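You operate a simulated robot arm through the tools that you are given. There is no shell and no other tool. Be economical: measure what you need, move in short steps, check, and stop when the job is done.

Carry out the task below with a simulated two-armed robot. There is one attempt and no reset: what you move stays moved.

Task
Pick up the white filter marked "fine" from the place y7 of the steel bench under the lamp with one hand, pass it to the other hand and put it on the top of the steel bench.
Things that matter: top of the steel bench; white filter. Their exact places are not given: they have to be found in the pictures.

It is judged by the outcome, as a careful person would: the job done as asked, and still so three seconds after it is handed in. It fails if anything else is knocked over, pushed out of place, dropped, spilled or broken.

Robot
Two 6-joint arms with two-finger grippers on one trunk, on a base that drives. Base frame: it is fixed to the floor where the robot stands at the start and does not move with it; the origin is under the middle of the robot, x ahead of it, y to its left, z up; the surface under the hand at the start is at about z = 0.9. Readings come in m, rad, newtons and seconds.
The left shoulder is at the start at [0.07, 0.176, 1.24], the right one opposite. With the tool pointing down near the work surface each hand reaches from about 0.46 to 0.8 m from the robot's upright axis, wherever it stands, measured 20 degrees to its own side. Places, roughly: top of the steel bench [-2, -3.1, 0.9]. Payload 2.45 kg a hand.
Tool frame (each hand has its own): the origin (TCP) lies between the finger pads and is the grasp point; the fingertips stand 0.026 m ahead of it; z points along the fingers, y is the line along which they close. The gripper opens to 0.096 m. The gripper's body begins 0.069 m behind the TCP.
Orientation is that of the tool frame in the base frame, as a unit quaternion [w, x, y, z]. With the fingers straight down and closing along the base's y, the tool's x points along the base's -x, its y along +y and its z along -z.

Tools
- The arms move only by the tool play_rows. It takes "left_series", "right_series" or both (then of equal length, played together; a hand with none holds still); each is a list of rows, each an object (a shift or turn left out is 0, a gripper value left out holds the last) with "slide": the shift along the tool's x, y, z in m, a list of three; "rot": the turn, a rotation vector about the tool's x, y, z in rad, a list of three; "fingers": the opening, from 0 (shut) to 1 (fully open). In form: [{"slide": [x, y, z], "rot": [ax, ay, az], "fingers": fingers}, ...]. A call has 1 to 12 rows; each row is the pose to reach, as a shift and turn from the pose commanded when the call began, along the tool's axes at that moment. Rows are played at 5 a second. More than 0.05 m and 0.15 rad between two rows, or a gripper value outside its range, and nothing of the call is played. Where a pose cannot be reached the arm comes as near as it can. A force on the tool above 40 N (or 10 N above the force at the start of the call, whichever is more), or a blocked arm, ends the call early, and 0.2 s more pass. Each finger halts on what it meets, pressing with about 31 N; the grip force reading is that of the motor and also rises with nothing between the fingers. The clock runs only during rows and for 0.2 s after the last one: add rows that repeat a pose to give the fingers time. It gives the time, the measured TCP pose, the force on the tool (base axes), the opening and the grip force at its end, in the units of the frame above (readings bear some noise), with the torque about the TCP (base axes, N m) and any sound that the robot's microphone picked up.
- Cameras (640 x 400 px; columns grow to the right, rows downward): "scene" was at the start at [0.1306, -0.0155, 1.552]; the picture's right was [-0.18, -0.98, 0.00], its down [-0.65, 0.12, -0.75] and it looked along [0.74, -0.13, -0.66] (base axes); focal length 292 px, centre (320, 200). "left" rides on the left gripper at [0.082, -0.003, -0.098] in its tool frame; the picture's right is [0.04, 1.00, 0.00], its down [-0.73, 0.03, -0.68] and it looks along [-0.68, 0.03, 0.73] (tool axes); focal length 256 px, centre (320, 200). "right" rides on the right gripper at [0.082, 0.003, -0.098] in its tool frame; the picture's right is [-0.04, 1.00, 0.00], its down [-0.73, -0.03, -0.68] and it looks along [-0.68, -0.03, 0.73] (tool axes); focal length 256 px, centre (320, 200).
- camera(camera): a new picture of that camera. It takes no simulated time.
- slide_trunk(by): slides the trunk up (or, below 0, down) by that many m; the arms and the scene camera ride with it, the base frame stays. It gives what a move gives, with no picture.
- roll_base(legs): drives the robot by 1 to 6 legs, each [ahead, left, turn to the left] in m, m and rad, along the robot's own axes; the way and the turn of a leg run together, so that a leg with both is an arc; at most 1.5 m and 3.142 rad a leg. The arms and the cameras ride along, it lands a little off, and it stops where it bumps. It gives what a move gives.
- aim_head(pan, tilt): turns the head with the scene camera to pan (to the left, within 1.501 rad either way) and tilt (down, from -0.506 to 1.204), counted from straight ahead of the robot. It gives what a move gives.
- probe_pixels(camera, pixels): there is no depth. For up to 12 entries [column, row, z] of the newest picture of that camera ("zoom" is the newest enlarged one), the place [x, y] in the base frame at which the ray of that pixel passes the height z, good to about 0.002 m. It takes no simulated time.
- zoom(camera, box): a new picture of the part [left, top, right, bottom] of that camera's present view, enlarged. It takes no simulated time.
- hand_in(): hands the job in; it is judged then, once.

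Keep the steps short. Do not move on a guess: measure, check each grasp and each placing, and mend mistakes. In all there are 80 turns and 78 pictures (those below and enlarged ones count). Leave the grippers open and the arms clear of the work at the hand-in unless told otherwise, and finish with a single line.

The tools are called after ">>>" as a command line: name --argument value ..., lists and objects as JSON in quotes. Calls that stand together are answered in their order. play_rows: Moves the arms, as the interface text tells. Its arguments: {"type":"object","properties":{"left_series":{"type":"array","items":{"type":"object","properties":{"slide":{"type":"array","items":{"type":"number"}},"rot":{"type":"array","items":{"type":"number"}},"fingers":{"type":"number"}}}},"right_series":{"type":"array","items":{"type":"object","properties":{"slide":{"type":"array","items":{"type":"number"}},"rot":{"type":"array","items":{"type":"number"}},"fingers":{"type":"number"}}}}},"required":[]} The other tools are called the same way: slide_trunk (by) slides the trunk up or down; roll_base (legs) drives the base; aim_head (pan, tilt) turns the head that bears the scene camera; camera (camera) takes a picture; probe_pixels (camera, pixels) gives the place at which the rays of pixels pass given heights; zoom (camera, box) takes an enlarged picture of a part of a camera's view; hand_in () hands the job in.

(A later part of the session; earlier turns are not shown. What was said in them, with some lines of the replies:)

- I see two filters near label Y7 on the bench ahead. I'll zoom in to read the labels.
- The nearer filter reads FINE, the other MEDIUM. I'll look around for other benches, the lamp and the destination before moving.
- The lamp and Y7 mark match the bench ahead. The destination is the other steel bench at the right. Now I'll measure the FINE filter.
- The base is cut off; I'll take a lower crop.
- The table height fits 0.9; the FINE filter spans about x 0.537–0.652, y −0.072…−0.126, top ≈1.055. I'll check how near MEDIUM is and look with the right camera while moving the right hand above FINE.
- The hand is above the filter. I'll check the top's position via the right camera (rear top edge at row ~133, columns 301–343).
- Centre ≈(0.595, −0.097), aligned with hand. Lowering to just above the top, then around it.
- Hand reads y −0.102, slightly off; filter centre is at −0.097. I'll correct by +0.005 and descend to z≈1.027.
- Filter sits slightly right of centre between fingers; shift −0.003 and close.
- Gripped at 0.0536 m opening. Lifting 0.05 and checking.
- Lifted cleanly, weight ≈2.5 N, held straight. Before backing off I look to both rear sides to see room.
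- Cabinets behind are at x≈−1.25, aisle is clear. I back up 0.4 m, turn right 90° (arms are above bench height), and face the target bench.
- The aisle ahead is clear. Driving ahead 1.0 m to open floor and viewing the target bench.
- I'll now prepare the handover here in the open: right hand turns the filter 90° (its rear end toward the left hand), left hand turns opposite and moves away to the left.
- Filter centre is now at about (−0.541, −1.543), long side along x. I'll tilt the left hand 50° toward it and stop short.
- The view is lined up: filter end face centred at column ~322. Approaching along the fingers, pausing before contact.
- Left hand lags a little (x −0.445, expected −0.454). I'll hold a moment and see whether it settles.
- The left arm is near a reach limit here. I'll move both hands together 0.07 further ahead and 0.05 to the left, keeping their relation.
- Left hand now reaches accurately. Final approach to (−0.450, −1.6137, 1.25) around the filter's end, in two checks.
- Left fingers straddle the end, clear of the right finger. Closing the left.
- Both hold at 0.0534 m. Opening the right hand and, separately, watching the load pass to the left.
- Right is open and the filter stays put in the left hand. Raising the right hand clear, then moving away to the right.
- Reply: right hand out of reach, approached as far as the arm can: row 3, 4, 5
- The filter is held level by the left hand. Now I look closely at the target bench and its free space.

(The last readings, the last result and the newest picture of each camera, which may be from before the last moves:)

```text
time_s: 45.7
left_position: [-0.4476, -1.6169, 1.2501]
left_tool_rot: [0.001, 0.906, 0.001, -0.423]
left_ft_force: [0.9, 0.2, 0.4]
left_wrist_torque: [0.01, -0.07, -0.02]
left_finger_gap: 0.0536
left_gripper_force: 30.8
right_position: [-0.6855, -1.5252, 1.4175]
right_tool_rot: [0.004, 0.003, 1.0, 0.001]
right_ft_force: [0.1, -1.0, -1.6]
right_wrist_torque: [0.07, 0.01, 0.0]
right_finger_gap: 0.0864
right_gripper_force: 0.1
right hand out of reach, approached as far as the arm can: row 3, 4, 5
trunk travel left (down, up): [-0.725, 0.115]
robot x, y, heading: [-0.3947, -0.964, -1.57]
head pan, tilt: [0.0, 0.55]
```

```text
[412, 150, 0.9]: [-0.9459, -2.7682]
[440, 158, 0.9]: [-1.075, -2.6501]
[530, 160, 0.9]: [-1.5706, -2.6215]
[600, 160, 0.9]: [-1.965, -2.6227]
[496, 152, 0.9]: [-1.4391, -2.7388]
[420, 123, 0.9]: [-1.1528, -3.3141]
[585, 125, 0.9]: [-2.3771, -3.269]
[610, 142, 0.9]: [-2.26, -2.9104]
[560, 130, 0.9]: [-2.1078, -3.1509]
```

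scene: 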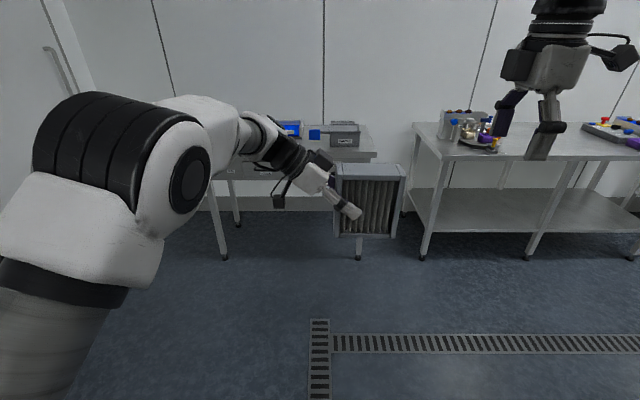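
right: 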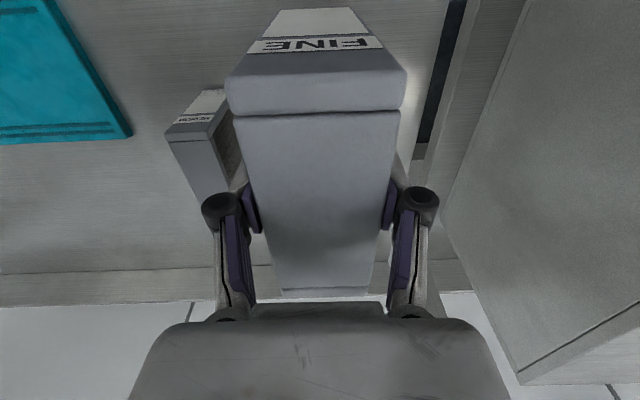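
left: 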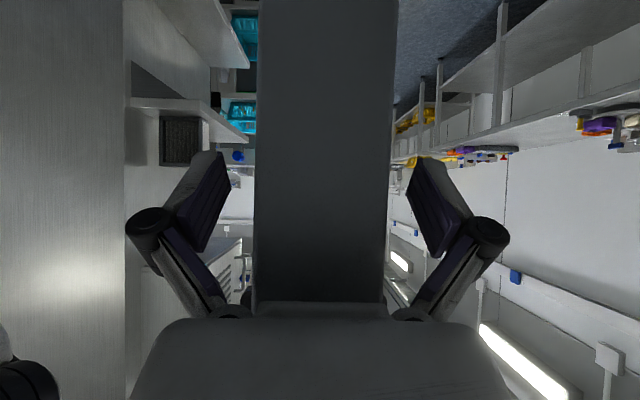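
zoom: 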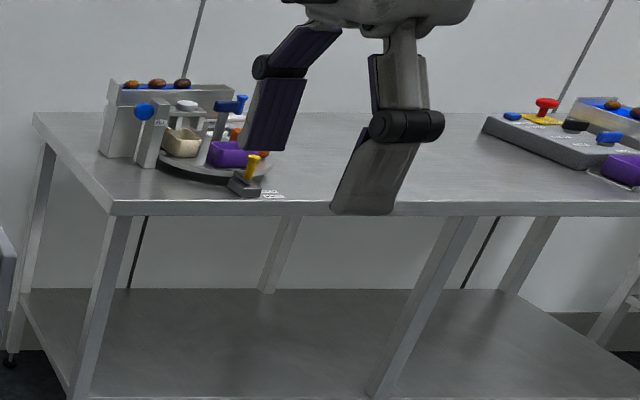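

Bench front edge y≈−2.62; free area x −1.5…−2.2. I'll tuck the right hand back, drive ahead 0.8 m and look along the right side before strafing.

>>> play_rows --right_series '[{"slide": [0.03, 0.03, 0.02]}, {"slide": [0.06, 0.06, 0.05]}, {"slide": [0.09, 0.085, 0.08]}, {"slide": [0.1, 0.1, 0.1]}, {"slide": [0.1, 0.1, 0.1]}]'

>>> roll_base --legs '[[0.8, 0, 0]]'

>>> aim_head --pan -1.5 --tilt 0.6

>>> camera --camera "scene"

>>> aim_head --pan -0.7 --tilt 0.6

>>> camera --camera "scene"

```text
refused: row 2 steps farther than a row can; nothing moved
```

```text
time_s: 50.0
left_position: [-0.4286, -2.4206, 1.2506]
left_tool_rot: [0.004, 0.906, 0.008, -0.422]
left_ft_force: [-0.4, 0.1, -1.3]
left_wrist_torque: [0.02, -0.06, 0.0]
left_finger_gap: 0.0534
left_gripper_force: 30.8
right_position: [-0.6655, -2.3332, 1.418]
right_tool_rot: [0.006, -0.006, 1.0, 0.0]
right_ft_force: [-0.5, 0.0, 0.3]
right_wrist_torque: [0.01, -0.02, -0.03]
right_finger_gap: 0.0864
right_gripper_force: 0.2
trunk travel left (down, up): [-0.725, 0.115]
robot x, y, heading: [-0.3842, -1.7689, -1.548]
head pan, tilt: [0.0, 0.55]
```

```text
time_s: 51.6
left_position: [-0.4278, -2.4198, 1.2508]
left_tool_rot: [0.006, 0.906, 0.009, -0.423]
left_ft_force: [0.2, -0.6, -1.3]
left_wrist_torque: [-0.01, -0.1, 0.0]
left_finger_gap: 0.0537
left_gripper_force: 30.9
right_position: [-0.6668, -2.3346, 1.4189]
right_tool_rot: [0.006, -0.006, 1.0, 0.0]
right_ft_force: [0.6, 0.1, 0.1]
right_wrist_torque: [-0.02, -0.04, -0.01]
right_finger_gap: 0.0865
right_gripper_force: 0.0
trunk travel left (down, up): [-0.725, 0.115]
robot x, y, heading: [-0.3843, -1.7692, -1.551]
head pan, tilt: [-1.499, 0.6]
```

```text
44 pictures are left
```

scene: 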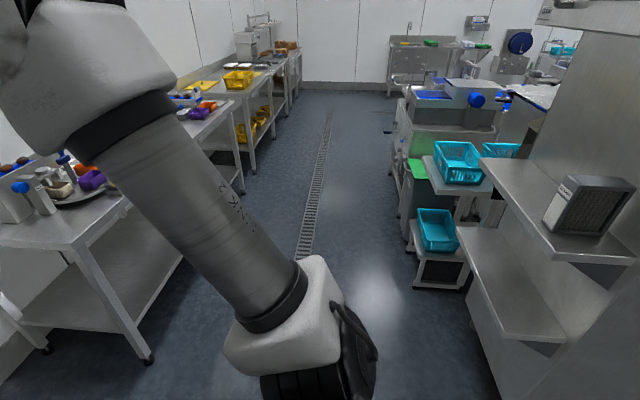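

```text
time_s: 52.7
left_position: [-0.4274, -2.4215, 1.2517]
left_tool_rot: [0.005, 0.907, 0.008, -0.422]
left_ft_force: [-0.9, -0.5, -2.5]
left_wrist_torque: [0.0, -0.06, 0.0]
left_finger_gap: 0.0537
left_gripper_force: 31.2
right_position: [-0.6659, -2.3342, 1.417]
right_tool_rot: [0.006, -0.005, 1.0, 0.001]
right_ft_force: [-0.8, -0.8, 0.0]
right_wrist_torque: [0.02, 0.04, 0.01]
right_finger_gap: 0.0866
right_gripper_force: 0.2
trunk travel left (down, up): [-0.725, 0.115]
robot x, y, heading: [-0.3815, -1.7704, -1.552]
head pan, tilt: [-0.7, 0.6]
```

```text
43 pictures are left
```

scene: 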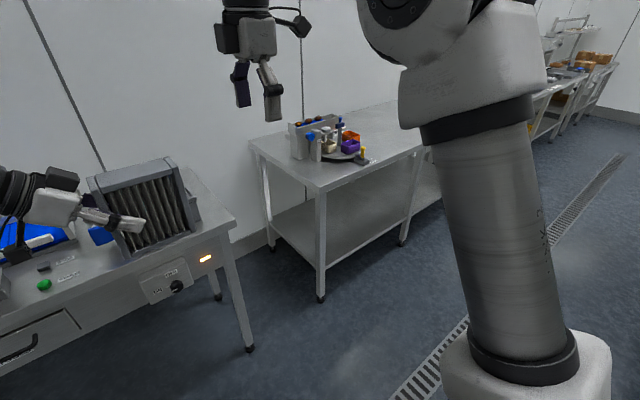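

The aisle by the target bench is open. I'll tuck the right arm, and measure the shelf on the right.

>>> play_rows --right_series '[{"slide": [0.025, 0.025, 0.02]}, {"slide": [0.05, 0.05, 0.04]}, {"slide": [0.075, 0.075, 0.06]}, {"slide": [0.1, 0.1, 0.08]}, {"slide": [0.1, 0.1, 0.08]}]'

>>> aim_head --pan -1.5 --tilt 0.6

>>> camera --camera "scene"

>>> probe_pixels --camera "scene" --pixels '[[484, 165, 0.9], [484, 165, 1.1], [553, 258, 0.9], [553, 258, 1.1], [455, 230, 0.5], [505, 335, 0.5], [495, 390, 0.0], [410, 280, 0.0], [388, 130, 0.0], [148, 360, 0.0]]'

```text
time_s: 53.9
left_position: [-0.4284, -2.4214, 1.2504]
left_tool_rot: [0.005, 0.906, 0.01, -0.423]
left_ft_force: [0.7, -1.0, -1.7]
left_wrist_torque: [0.04, -0.05, 0.02]
left_finger_gap: 0.0531
left_gripper_force: 30.8
right_position: [-0.7644, -2.2507, 1.3348]
right_tool_rot: [0.006, -0.006, 1.0, 0.0]
right_ft_force: [1.7, -0.8, 0.6]
right_wrist_torque: [0.0, 0.04, 0.0]
right_finger_gap: 0.0865
right_gripper_force: 0.1
right hand out of reach, approached as far as the arm can: row 4, 5
trunk travel left (down, up): [-0.725, 0.115]
robot x, y, heading: [-0.3846, -1.7701, -1.552]
head pan, tilt: [-0.7, 0.6]
```

```text
time_s: 55.0
left_position: [-0.427, -2.4208, 1.2503]
left_tool_rot: [0.006, 0.906, 0.009, -0.423]
left_ft_force: [0.0, -0.7, -2.7]
left_wrist_torque: [-0.02, -0.05, 0.0]
left_finger_gap: 0.0537
left_gripper_force: 30.7
right_position: [-0.7654, -2.2504, 1.3341]
right_tool_rot: [0.007, -0.006, 1.0, 0.001]
right_ft_force: [0.1, 0.9, 0.1]
right_wrist_torque: [0.01, 0.0, 0.02]
right_finger_gap: 0.0863
right_gripper_force: 0.1
trunk travel left (down, up): [-0.725, 0.115]
robot x, y, heading: [-0.3841, -1.7703, -1.55]
head pan, tilt: [-1.499, 0.6]
```

```text
42 pictures are left
```

scene: 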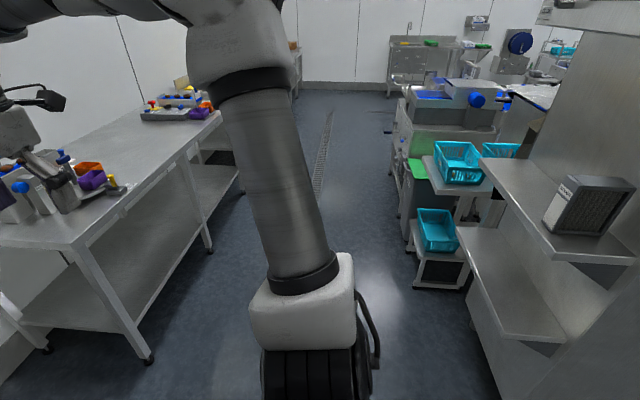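

```text
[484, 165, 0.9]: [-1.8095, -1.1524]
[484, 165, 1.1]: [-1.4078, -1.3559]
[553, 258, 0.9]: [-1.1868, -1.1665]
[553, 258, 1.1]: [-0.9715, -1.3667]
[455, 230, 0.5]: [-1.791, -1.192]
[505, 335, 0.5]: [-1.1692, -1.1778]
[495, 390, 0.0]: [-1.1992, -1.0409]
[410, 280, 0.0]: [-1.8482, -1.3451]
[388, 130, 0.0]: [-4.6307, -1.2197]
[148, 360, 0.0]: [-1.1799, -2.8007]
```

Aisle spans y −1.3…−2.62, fine. Strafe right to x≈−1.83 at y≈−1.9.

>>> roll_base --legs '[[0.12, 0, -0.02], [0, -0.7, 0], [0, -0.74, 0]]'

>>> aim_head --pan -0.05 --tilt 0.75

>>> camera --camera "scene"

```text
time_s: 63.3
left_position: [-1.874, -2.5392, 1.2511]
left_tool_rot: [-0.001, 0.906, -0.005, -0.422]
left_ft_force: [0.5, -1.4, -1.9]
left_wrist_torque: [0.01, -0.07, 0.01]
left_finger_gap: 0.0536
left_gripper_force: 30.9
right_position: [-2.2067, -2.3572, 1.3356]
right_tool_rot: [0.006, 0.01, 1.0, 0.001]
right_ft_force: [-0.1, 0.1, -0.7]
right_wrist_torque: [-0.01, 0.03, -0.03]
right_finger_gap: 0.0861
right_gripper_force: 0.0
trunk travel left (down, up): [-0.725, 0.115]
robot x, y, heading: [-1.8079, -1.8896, -1.58]
head pan, tilt: [-1.499, 0.6]
```

```text
time_s: 64.8
left_position: [-1.8749, -2.5377, 1.2505]
left_tool_rot: [-0.001, 0.906, -0.005, -0.423]
left_ft_force: [-0.3, 0.2, -2.3]
left_wrist_torque: [-0.04, -0.06, -0.02]
left_finger_gap: 0.053
left_gripper_force: 31.1
right_position: [-2.207, -2.3572, 1.3348]
right_tool_rot: [0.006, 0.01, 1.0, 0.001]
right_ft_force: [-0.4, 0.0, 0.1]
right_wrist_torque: [-0.04, 0.01, -0.03]
right_finger_gap: 0.0861
right_gripper_force: 0.0
trunk travel left (down, up): [-0.725, 0.115]
robot x, y, heading: [-1.8136, -1.8874, -1.578]
head pan, tilt: [-0.051, 0.75]
```

```text
41 pictures are left
```

scene: 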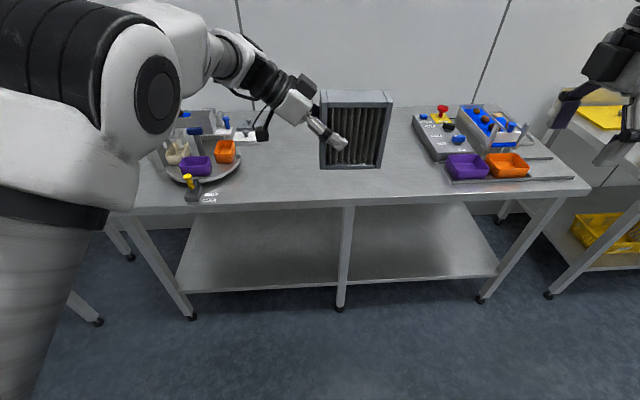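

Bench and both devices are visible with clear space between. Measuring edges and the devices' extents.

>>> probe_pixels --camera "scene" --pixels '[[140, 210, 0.9], [340, 203, 0.9], [580, 192, 0.9], [243, 172, 0.9], [215, 198, 0.9], [412, 118, 0.9], [436, 160, 0.9], [448, 182, 0.9], [260, 135, 0.9], [400, 95, 0.9]]'

>>> zoom --camera "scene" --box '[140, 80, 460, 220]'

```text
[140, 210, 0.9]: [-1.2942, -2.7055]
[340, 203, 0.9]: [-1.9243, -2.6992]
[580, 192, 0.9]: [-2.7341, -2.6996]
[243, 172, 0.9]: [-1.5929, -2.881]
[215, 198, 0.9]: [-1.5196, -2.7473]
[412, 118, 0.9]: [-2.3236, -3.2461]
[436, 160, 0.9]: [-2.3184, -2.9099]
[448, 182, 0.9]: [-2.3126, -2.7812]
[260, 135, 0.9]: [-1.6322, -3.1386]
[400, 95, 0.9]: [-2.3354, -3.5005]
```

```text
2.00 times, centred on (300, 150) of scene
```

zoom: 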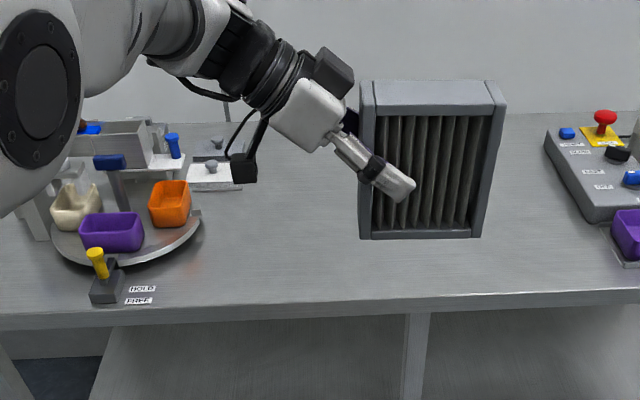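

Front edge y≈−2.70, free x −1.63…−2.31. Target filter centre ≈(−2.02, −2.87). Raise the right hand 0.09, then strafe 0.1 right and ahead 0.33.

>>> play_rows --right_series '[{"slide": [0, 0, -0.04]}, {"slide": [0, 0, -0.08]}, {"slide": [0, 0, -0.09]}]'

>>> roll_base --legs '[[0, -0.1, 0], [0.33, 0, 0]]'

>>> camera --camera "scene"

>>> camera --camera "left"

>>> camera --camera "right"

```text
time_s: 65.7
left_position: [-1.8756, -2.5383, 1.2512]
left_tool_rot: [-0.002, 0.906, -0.005, -0.423]
left_ft_force: [0.5, -0.1, -2.3]
left_wrist_torque: [-0.02, -0.1, -0.04]
left_finger_gap: 0.0538
left_gripper_force: 31.2
right_position: [-2.208, -2.3575, 1.4261]
right_tool_rot: [0.006, 0.01, 1.0, 0.001]
right_ft_force: [-0.4, 0.5, -0.8]
right_wrist_torque: [0.04, -0.03, -0.03]
right_finger_gap: 0.0865
right_gripper_force: 0.0
trunk travel left (down, up): [-0.725, 0.115]
robot x, y, heading: [-1.8096, -1.8879, -1.579]
head pan, tilt: [-0.051, 0.75]
```

```text
time_s: 68.6
left_position: [-1.9796, -2.8639, 1.2516]
left_tool_rot: [0.0, 0.906, -0.005, -0.423]
left_ft_force: [-0.7, -0.9, -1.9]
left_wrist_torque: [-0.01, -0.06, -0.02]
left_finger_gap: 0.0536
left_gripper_force: 30.9
right_position: [-2.3124, -2.6843, 1.4254]
right_tool_rot: [0.007, 0.009, 1.0, 0.0]
right_ft_force: [-0.1, 0.3, 0.2]
right_wrist_torque: [-0.05, 0.01, -0.01]
right_finger_gap: 0.0863
right_gripper_force: 0.0
trunk travel left (down, up): [-0.725, 0.115]
robot x, y, heading: [-1.9176, -2.2165, -1.582]
head pan, tilt: [-0.051, 0.75]
```

```text
39 pictures are left
```

scene: 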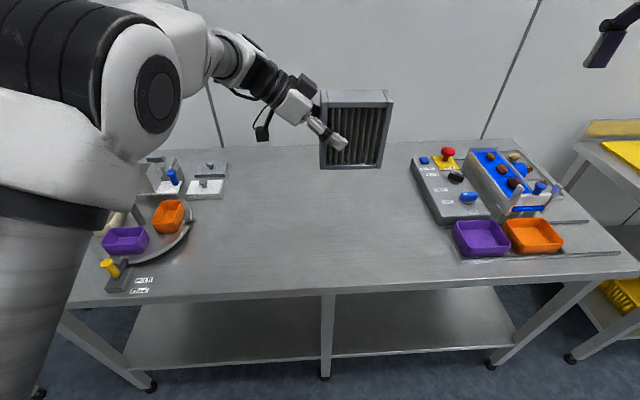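

```text
38 pictures are left
```

left: 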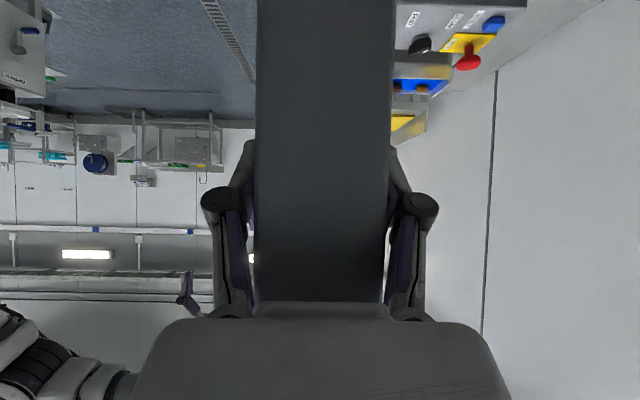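

```text
37 pictures are left
```

right: 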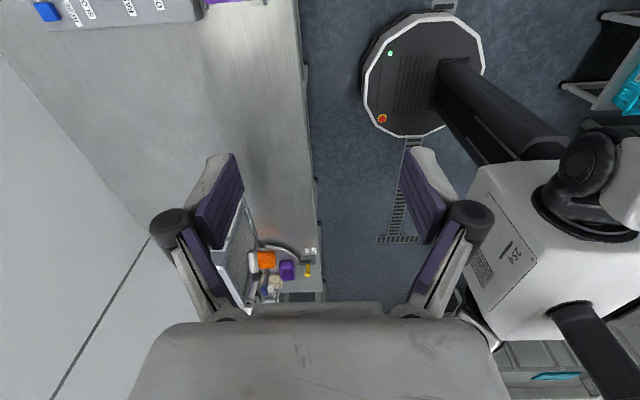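

Position is good: filter above free bench. Lowering the trunk 0.15 and checking.

>>> slide_trunk --by -0.15

>>> camera --camera "scene"

```text
time_s: 70.3
left_position: [-1.9804, -2.8659, 1.1015]
left_tool_rot: [-0.001, 0.906, -0.005, -0.423]
left_ft_force: [-0.2, 0.4, -1.6]
left_wrist_torque: [0.04, -0.06, -0.01]
left_finger_gap: 0.0535
left_gripper_force: 30.7
right_position: [-2.3122, -2.6842, 1.2765]
right_tool_rot: [0.007, 0.008, 1.0, 0.001]
right_ft_force: [0.5, 0.1, 0.3]
right_wrist_torque: [0.03, -0.02, 0.0]
right_finger_gap: 0.0864
right_gripper_force: 0.0
trunk travel left (down, up): [-0.575, 0.265]
robot x, y, heading: [-1.9131, -2.2167, -1.582]
head pan, tilt: [-0.051, 0.75]
```

```text
36 pictures are left
```

scene: 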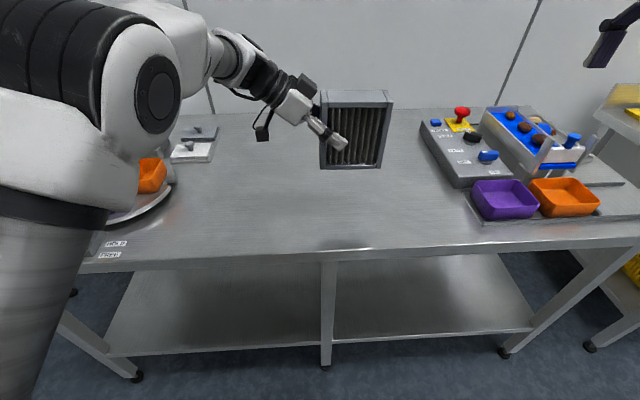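

Clear all round. Lowering another 0.10 (filter bottom to ≈0.924).

>>> slide_trunk --by -0.1

>>> camera --camera "scene"

>>> zoom --camera "scene" --box '[240, 70, 440, 200]'

```text
time_s: 71.7
left_position: [-1.9793, -2.8652, 1.0013]
left_tool_rot: [-0.001, 0.906, -0.005, -0.423]
left_ft_force: [0.1, -0.3, -1.6]
left_wrist_torque: [0.02, -0.08, -0.02]
left_finger_gap: 0.0536
left_gripper_force: 30.6
right_position: [-2.3121, -2.6848, 1.1757]
right_tool_rot: [0.006, 0.008, 1.0, 0.001]
right_ft_force: [-0.7, -0.9, 0.4]
right_wrist_torque: [-0.02, -0.01, -0.02]
right_finger_gap: 0.0862
right_gripper_force: 0.1
trunk travel left (down, up): [-0.475, 0.365]
robot x, y, heading: [-1.9165, -2.2141, -1.575]
head pan, tilt: [-0.051, 0.75]
```

```text
35 pictures are left
```

scene: 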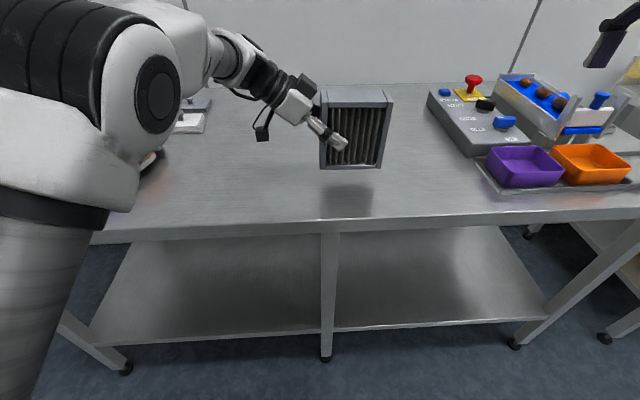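

```text
3.08 times, centred on (340, 135) of scene
```

zoom: 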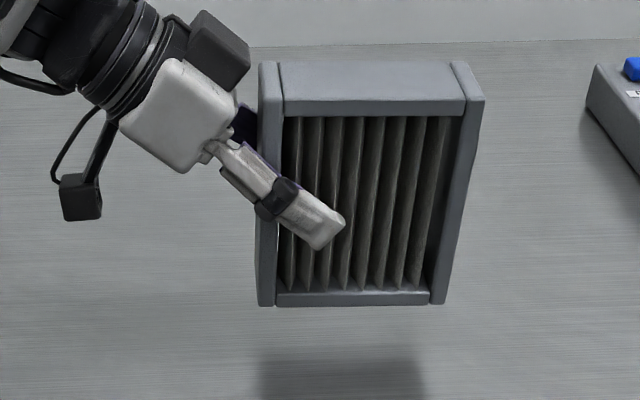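

Held level ~0.024 above the bench. Lowering by arm 0.02, then millimetre steps watching force.

>>> play_rows --left_series '[{"slide": [0.0077, 0, 0.0064]}, {"slide": [0.0153, 0, 0.0129]}, {"slide": [0.0153, 0, 0.0129]}]'

>>> zoom --camera "scene" --box '[240, 70, 440, 200]'

```text
time_s: 72.5
left_position: [-1.9796, -2.8641, 0.9812]
left_tool_rot: [-0.001, 0.906, -0.004, -0.422]
left_ft_force: [0.7, 0.1, -1.3]
left_wrist_torque: [-0.05, -0.11, 0.04]
left_finger_gap: 0.0534
left_gripper_force: 30.9
right_position: [-2.3116, -2.6854, 1.1756]
right_tool_rot: [0.006, 0.009, 1.0, 0.001]
right_ft_force: [-0.2, -0.1, 0.1]
right_wrist_torque: [0.0, -0.01, 0.0]
right_finger_gap: 0.0868
right_gripper_force: 0.0
trunk travel left (down, up): [-0.475, 0.365]
robot x, y, heading: [-1.9163, -2.2156, -1.585]
head pan, tilt: [-0.051, 0.75]
```

```text
3.08 times, centred on (340, 135) of scene
```

zoom: 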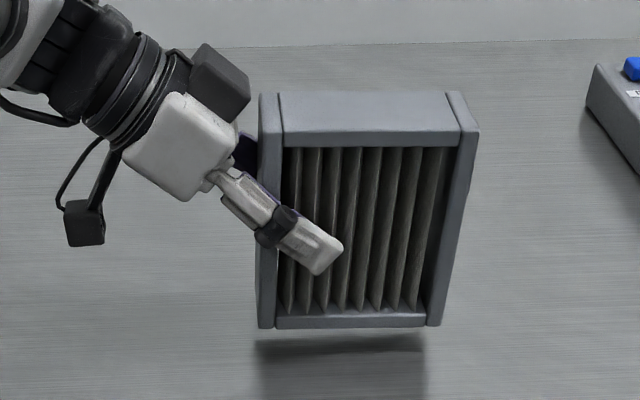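

A small gap remains. Stepping down 0.004.

>>> play_rows --left_series '[{"slide": [0.0015, 0, 0.0013]}, {"slide": [0.003, 0, 0.0026]}, {"slide": [0.003, 0, 0.0026]}]'

>>> zoom --camera "scene" --box '[290, 130, 410, 200]'

```text
time_s: 73.3
left_position: [-1.9797, -2.8668, 0.9771]
left_tool_rot: [-0.001, 0.906, -0.005, -0.423]
left_ft_force: [-0.2, -0.8, -2.1]
left_wrist_torque: [0.01, -0.1, 0.03]
left_finger_gap: 0.0535
left_gripper_force: 30.9
right_position: [-2.3106, -2.6851, 1.1761]
right_tool_rot: [0.006, 0.009, 1.0, 0.0]
right_ft_force: [0.4, -0.2, 0.8]
right_wrist_torque: [-0.03, -0.02, -0.03]
right_finger_gap: 0.0865
right_gripper_force: 0.1
trunk travel left (down, up): [-0.475, 0.365]
robot x, y, heading: [-1.9123, -2.2157, -1.583]
head pan, tilt: [-0.051, 0.75]
```

```text
5.33 times, centred on (350, 165) of scene
```

zoom: 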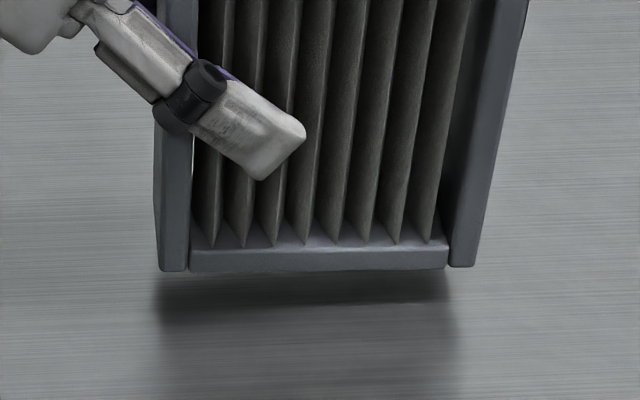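

No contact yet (force −2.1, just the weight). Another 0.003.

>>> play_rows --left_series '[{"slide": [0.0011, 0, 0.001]}, {"slide": [0.0023, 0, 0.002]}, {"slide": [0.0023, 0, 0.002]}]'

>>> zoom --camera "scene" --box '[290, 130, 410, 200]'

```text
time_s: 74.1
left_position: [-1.9801, -2.8663, 0.9737]
left_tool_rot: [-0.001, 0.906, -0.005, -0.423]
left_ft_force: [-0.4, -0.8, -1.7]
left_wrist_torque: [0.02, -0.06, -0.01]
left_finger_gap: 0.0536
left_gripper_force: 30.1
right_position: [-2.3118, -2.6846, 1.1749]
right_tool_rot: [0.006, 0.009, 1.0, 0.002]
right_ft_force: [-0.5, -0.2, -1.1]
right_wrist_torque: [-0.01, -0.02, 0.0]
right_finger_gap: 0.0866
right_gripper_force: 0.1
trunk travel left (down, up): [-0.475, 0.365]
robot x, y, heading: [-1.914, -2.2145, -1.578]
head pan, tilt: [-0.051, 0.75]
```

```text
5.33 times, centred on (350, 165) of scene
```

zoom: 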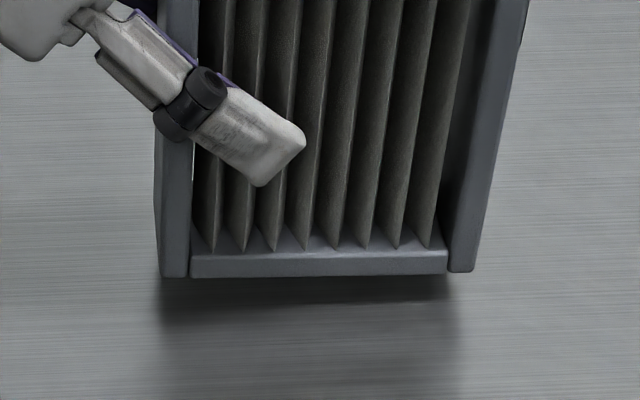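

Still free. Continuing in 0.001 rows, watching for contact.

>>> play_rows --left_series '[{"slide": [0.0008, 0, 0.0006]}, {"slide": [0.0015, 0, 0.0013]}, {"slide": [0.0023, 0, 0.0019]}, {"slide": [0.0023, 0, 0.0019]}]'

>>> zoom --camera "scene" --box '[290, 130, 410, 200]'

```text
time_s: 75.1
left_position: [-1.9807, -2.866, 0.9711]
left_tool_rot: [0.0, 0.906, -0.004, -0.423]
left_ft_force: [-0.1, 0.3, -1.7]
left_wrist_torque: [0.03, -0.03, -0.05]
left_finger_gap: 0.0535
left_gripper_force: 31.2
right_position: [-2.3118, -2.6856, 1.1753]
right_tool_rot: [0.005, 0.008, 1.0, 0.001]
right_ft_force: [-0.7, -0.2, -0.3]
right_wrist_torque: [0.0, 0.0, 0.01]
right_finger_gap: 0.0865
right_gripper_force: 0.0
trunk travel left (down, up): [-0.475, 0.365]
robot x, y, heading: [-1.917, -2.2148, -1.585]
head pan, tilt: [-0.051, 0.75]
```

```text
5.33 times, centred on (350, 165) of scene
```

zoom: 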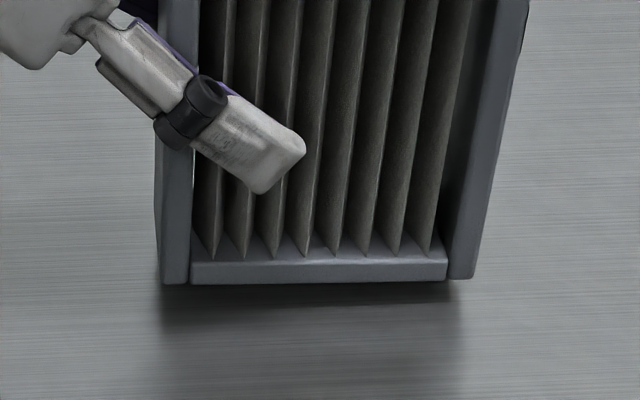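

Gap still narrowing. Continuing down 0.006 more in 0.001 rows.

>>> play_rows --left_series '[{"slide": [0.0008, 0, 0.0006]}, {"slide": [0.0015, 0, 0.0013]}, {"slide": [0.0023, 0, 0.0019]}, {"slide": [0.0031, 0, 0.0026]}, {"slide": [0.0031, 0, 0.0026]}]'

>>> zoom --camera "scene" --box '[290, 130, 410, 200]'

```text
time_s: 76.3
left_position: [-1.9797, -2.865, 0.9653]
left_tool_rot: [-0.001, 0.906, -0.005, -0.423]
left_ft_force: [0.6, -0.9, -1.5]
left_wrist_torque: [-0.02, -0.08, 0.0]
left_finger_gap: 0.0535
left_gripper_force: 31.1
right_position: [-2.3119, -2.6844, 1.1759]
right_tool_rot: [0.006, 0.009, 1.0, 0.001]
right_ft_force: [0.2, 0.1, 0.3]
right_wrist_torque: [-0.01, -0.03, 0.02]
right_finger_gap: 0.0865
right_gripper_force: 0.1
trunk travel left (down, up): [-0.475, 0.365]
robot x, y, heading: [-1.9162, -2.2127, -1.578]
head pan, tilt: [-0.051, 0.75]
```

```text
5.33 times, centred on (350, 165) of scene
```

zoom: 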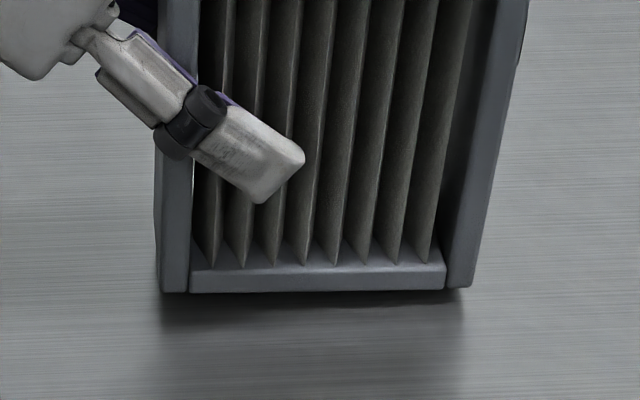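

Still no contact force. Another 0.006 down in small rows.

>>> play_rows --left_series '[{"slide": [0.0008, 0, 0.0006]}, {"slide": [0.0015, 0, 0.0013]}, {"slide": [0.0023, 0, 0.0019]}, {"slide": [0.0031, 0, 0.0026]}, {"slide": [0.0038, 0, 0.0032]}, {"slide": [0.0038, 0, 0.0032]}]'

>>> zoom --camera "scene" --box '[290, 130, 410, 200]'

```text
time_s: 77.7
left_position: [-1.9796, -2.8639, 0.9629]
left_tool_rot: [0.0, 0.906, -0.004, -0.422]
left_ft_force: [-0.4, 0.1, -1.8]
left_wrist_torque: [-0.01, -0.09, 0.0]
left_finger_gap: 0.0536
left_gripper_force: 31.0
right_position: [-2.3114, -2.685, 1.1753]
right_tool_rot: [0.006, 0.009, 1.0, 0.001]
right_ft_force: [0.3, -0.4, -0.4]
right_wrist_torque: [0.02, -0.01, 0.01]
right_finger_gap: 0.0863
right_gripper_force: 0.1
trunk travel left (down, up): [-0.475, 0.365]
robot x, y, heading: [-1.9161, -2.2152, -1.582]
head pan, tilt: [-0.051, 0.75]
```

```text
5.33 times, centred on (350, 165) of scene
```

zoom: 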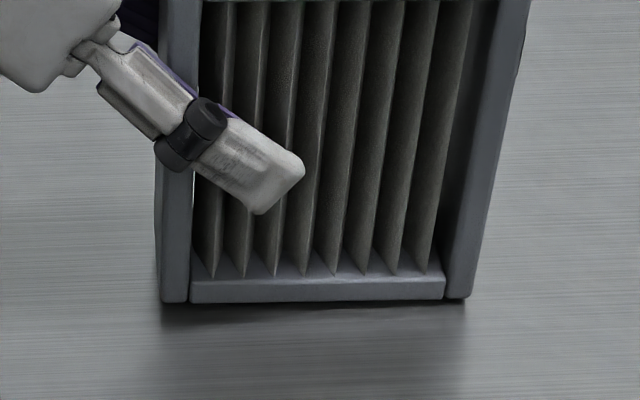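

Gap nearly closed. Continuing in 0.001 rows for another 0.004.

>>> play_rows --left_series '[{"slide": [0.0008, 0, 0.0006]}, {"slide": [0.0015, 0, 0.0013]}, {"slide": [0.0023, 0, 0.0019]}, {"slide": [0.0031, 0, 0.0026]}, {"slide": [0.0031, 0, 0.0026]}]'

>>> zoom --camera "scene" --box '[290, 130, 410, 200]'

```text
time_s: 78.9
left_position: [-1.9792, -2.8645, 0.9578]
left_tool_rot: [0.0, 0.906, -0.004, -0.423]
left_ft_force: [-0.3, -1.0, 4.6]
left_wrist_torque: [0.13, 0.69, 0.11]
left_finger_gap: 0.0533
left_gripper_force: 31.2
right_position: [-2.3112, -2.6848, 1.1768]
right_tool_rot: [0.006, 0.009, 1.0, 0.0]
right_ft_force: [0.1, 0.2, -0.6]
right_wrist_torque: [-0.02, -0.01, 0.0]
right_finger_gap: 0.0867
right_gripper_force: 0.0
trunk travel left (down, up): [-0.475, 0.365]
robot x, y, heading: [-1.9136, -2.214, -1.572]
head pan, tilt: [-0.051, 0.75]
```

```text
5.33 times, centred on (350, 165) of scene
```

zoom: 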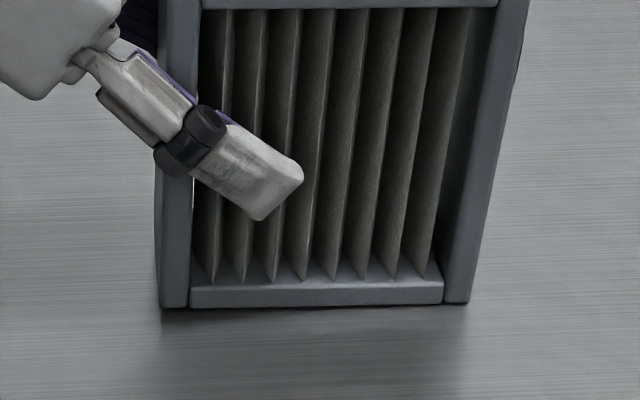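

Contact: force z rose to +4.6 N. Opening the left hand gradually.

>>> play_rows --left_series '[{"fingers": 0.6}, {"fingers": 0.65}, {"fingers": 0.75}, {"fingers": 0.85}, {"fingers": 0.95}, {"fingers": 0.95}]'

>>> camera --camera "left"

>>> zoom --camera "scene" --box '[240, 70, 440, 200]'

```text
time_s: 80.3
left_position: [-1.9792, -2.8641, 0.9582]
left_tool_rot: [0.0, 0.907, -0.004, -0.422]
left_ft_force: [0.9, 0.6, -0.1]
left_wrist_torque: [-0.02, -0.05, 0.01]
left_finger_gap: 0.0912
left_gripper_force: 0.0
right_position: [-2.312, -2.6859, 1.1754]
right_tool_rot: [0.006, 0.008, 1.0, 0.001]
right_ft_force: [-0.1, 0.2, 0.2]
right_wrist_torque: [-0.02, 0.0, 0.0]
right_finger_gap: 0.0864
right_gripper_force: 0.0
trunk travel left (down, up): [-0.475, 0.365]
robot x, y, heading: [-1.9157, -2.2142, -1.582]
head pan, tilt: [-0.051, 0.75]
```

```text
26 pictures are left
```

left: 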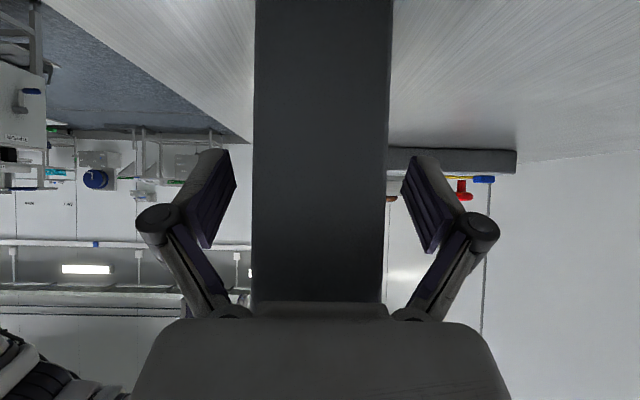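

```text
3.08 times, centred on (340, 135) of scene
```

zoom: 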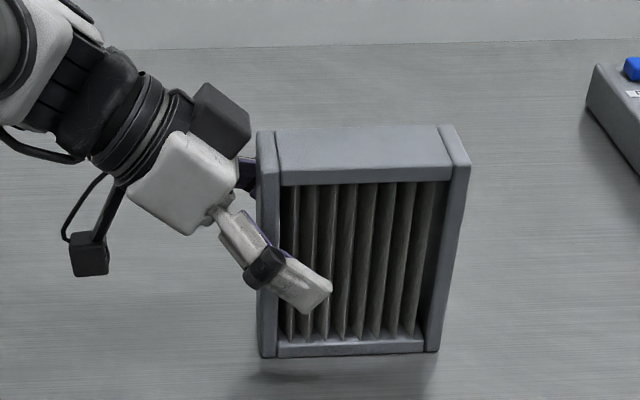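

Released, the filter stands upright and centred between the open fingers. Retreating along the finger axis, then up.

>>> play_rows --left_series '[{"slide": [0, 0, -0.02]}, {"slide": [0, 0, -0.04]}, {"slide": [0, 0, -0.07]}, {"slide": [0, 0, -0.1]}, {"slide": [0, 0, -0.1]}]'

>>> slide_trunk --by 0.25

>>> roll_base --legs '[[-0.35, 0, 0]]'

>>> camera --camera "scene"

```text
time_s: 81.5
left_position: [-1.9028, -2.8629, 1.0224]
left_tool_rot: [-0.002, 0.906, -0.005, -0.423]
left_ft_force: [-0.9, -0.8, -0.5]
left_wrist_torque: [-0.02, 0.0, -0.01]
left_finger_gap: 0.0912
left_gripper_force: 0.0
right_position: [-2.3123, -2.6853, 1.1754]
right_tool_rot: [0.006, 0.009, 1.0, 0.002]
right_ft_force: [0.6, -1.1, -0.8]
right_wrist_torque: [0.01, -0.01, 0.03]
right_finger_gap: 0.0866
right_gripper_force: 0.0
trunk travel left (down, up): [-0.475, 0.365]
robot x, y, heading: [-1.9113, -2.2176, -1.578]
head pan, tilt: [-0.051, 0.75]
```

```text
time_s: 84.0
left_position: [-1.9028, -2.864, 1.2707]
left_tool_rot: [-0.001, 0.906, -0.005, -0.423]
left_ft_force: [1.5, -0.1, 0.1]
left_wrist_torque: [0.02, -0.01, 0.0]
left_finger_gap: 0.0911
left_gripper_force: 0.1
right_position: [-2.3128, -2.6842, 1.4252]
right_tool_rot: [0.005, 0.009, 1.0, 0.001]
right_ft_force: [-0.1, 0.6, -0.5]
right_wrist_torque: [0.0, 0.03, 0.01]
right_finger_gap: 0.0861
right_gripper_force: 0.0
trunk travel left (down, up): [-0.725, 0.115]
robot x, y, heading: [-1.9164, -2.216, -1.58]
head pan, tilt: [-0.051, 0.75]
```

```text
time_s: 86.3
left_position: [-1.8993, -2.5155, 1.2702]
left_tool_rot: [-0.002, 0.906, -0.005, -0.423]
left_ft_force: [-0.5, -0.1, 0.7]
left_wrist_torque: [0.02, -0.01, -0.02]
left_finger_gap: 0.091
left_gripper_force: 0.1
right_position: [-2.3096, -2.3348, 1.4259]
right_tool_rot: [0.006, 0.01, 1.0, 0.0]
right_ft_force: [-0.2, -0.8, -0.6]
right_wrist_torque: [0.04, -0.03, 0.0]
right_finger_gap: 0.0864
right_gripper_force: 0.0
trunk travel left (down, up): [-0.725, 0.115]
robot x, y, heading: [-1.9163, -1.863, -1.586]
head pan, tilt: [-0.051, 0.75]
```

```text
24 pictures are left
```

scene: 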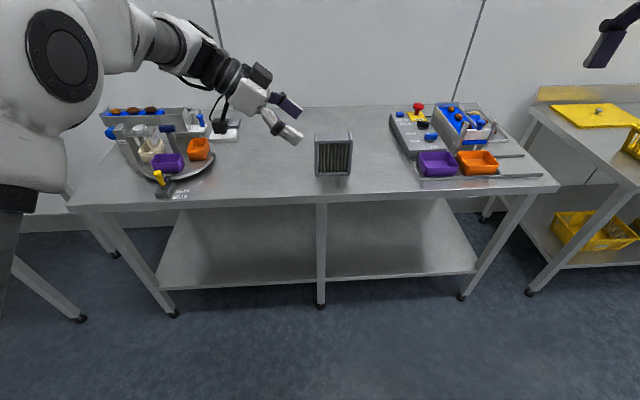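

The filter stands upright on the bench, everything else is undisturbed, and both grippers are open and clear. Handing in.

>>> hand_in

```text
The job is handed in.
```

I picked up the "fine" filter at Y7 with the right hand, passed it to the left hand, and left it standing upright on top of the steel bench. Nothing else was disturbed.
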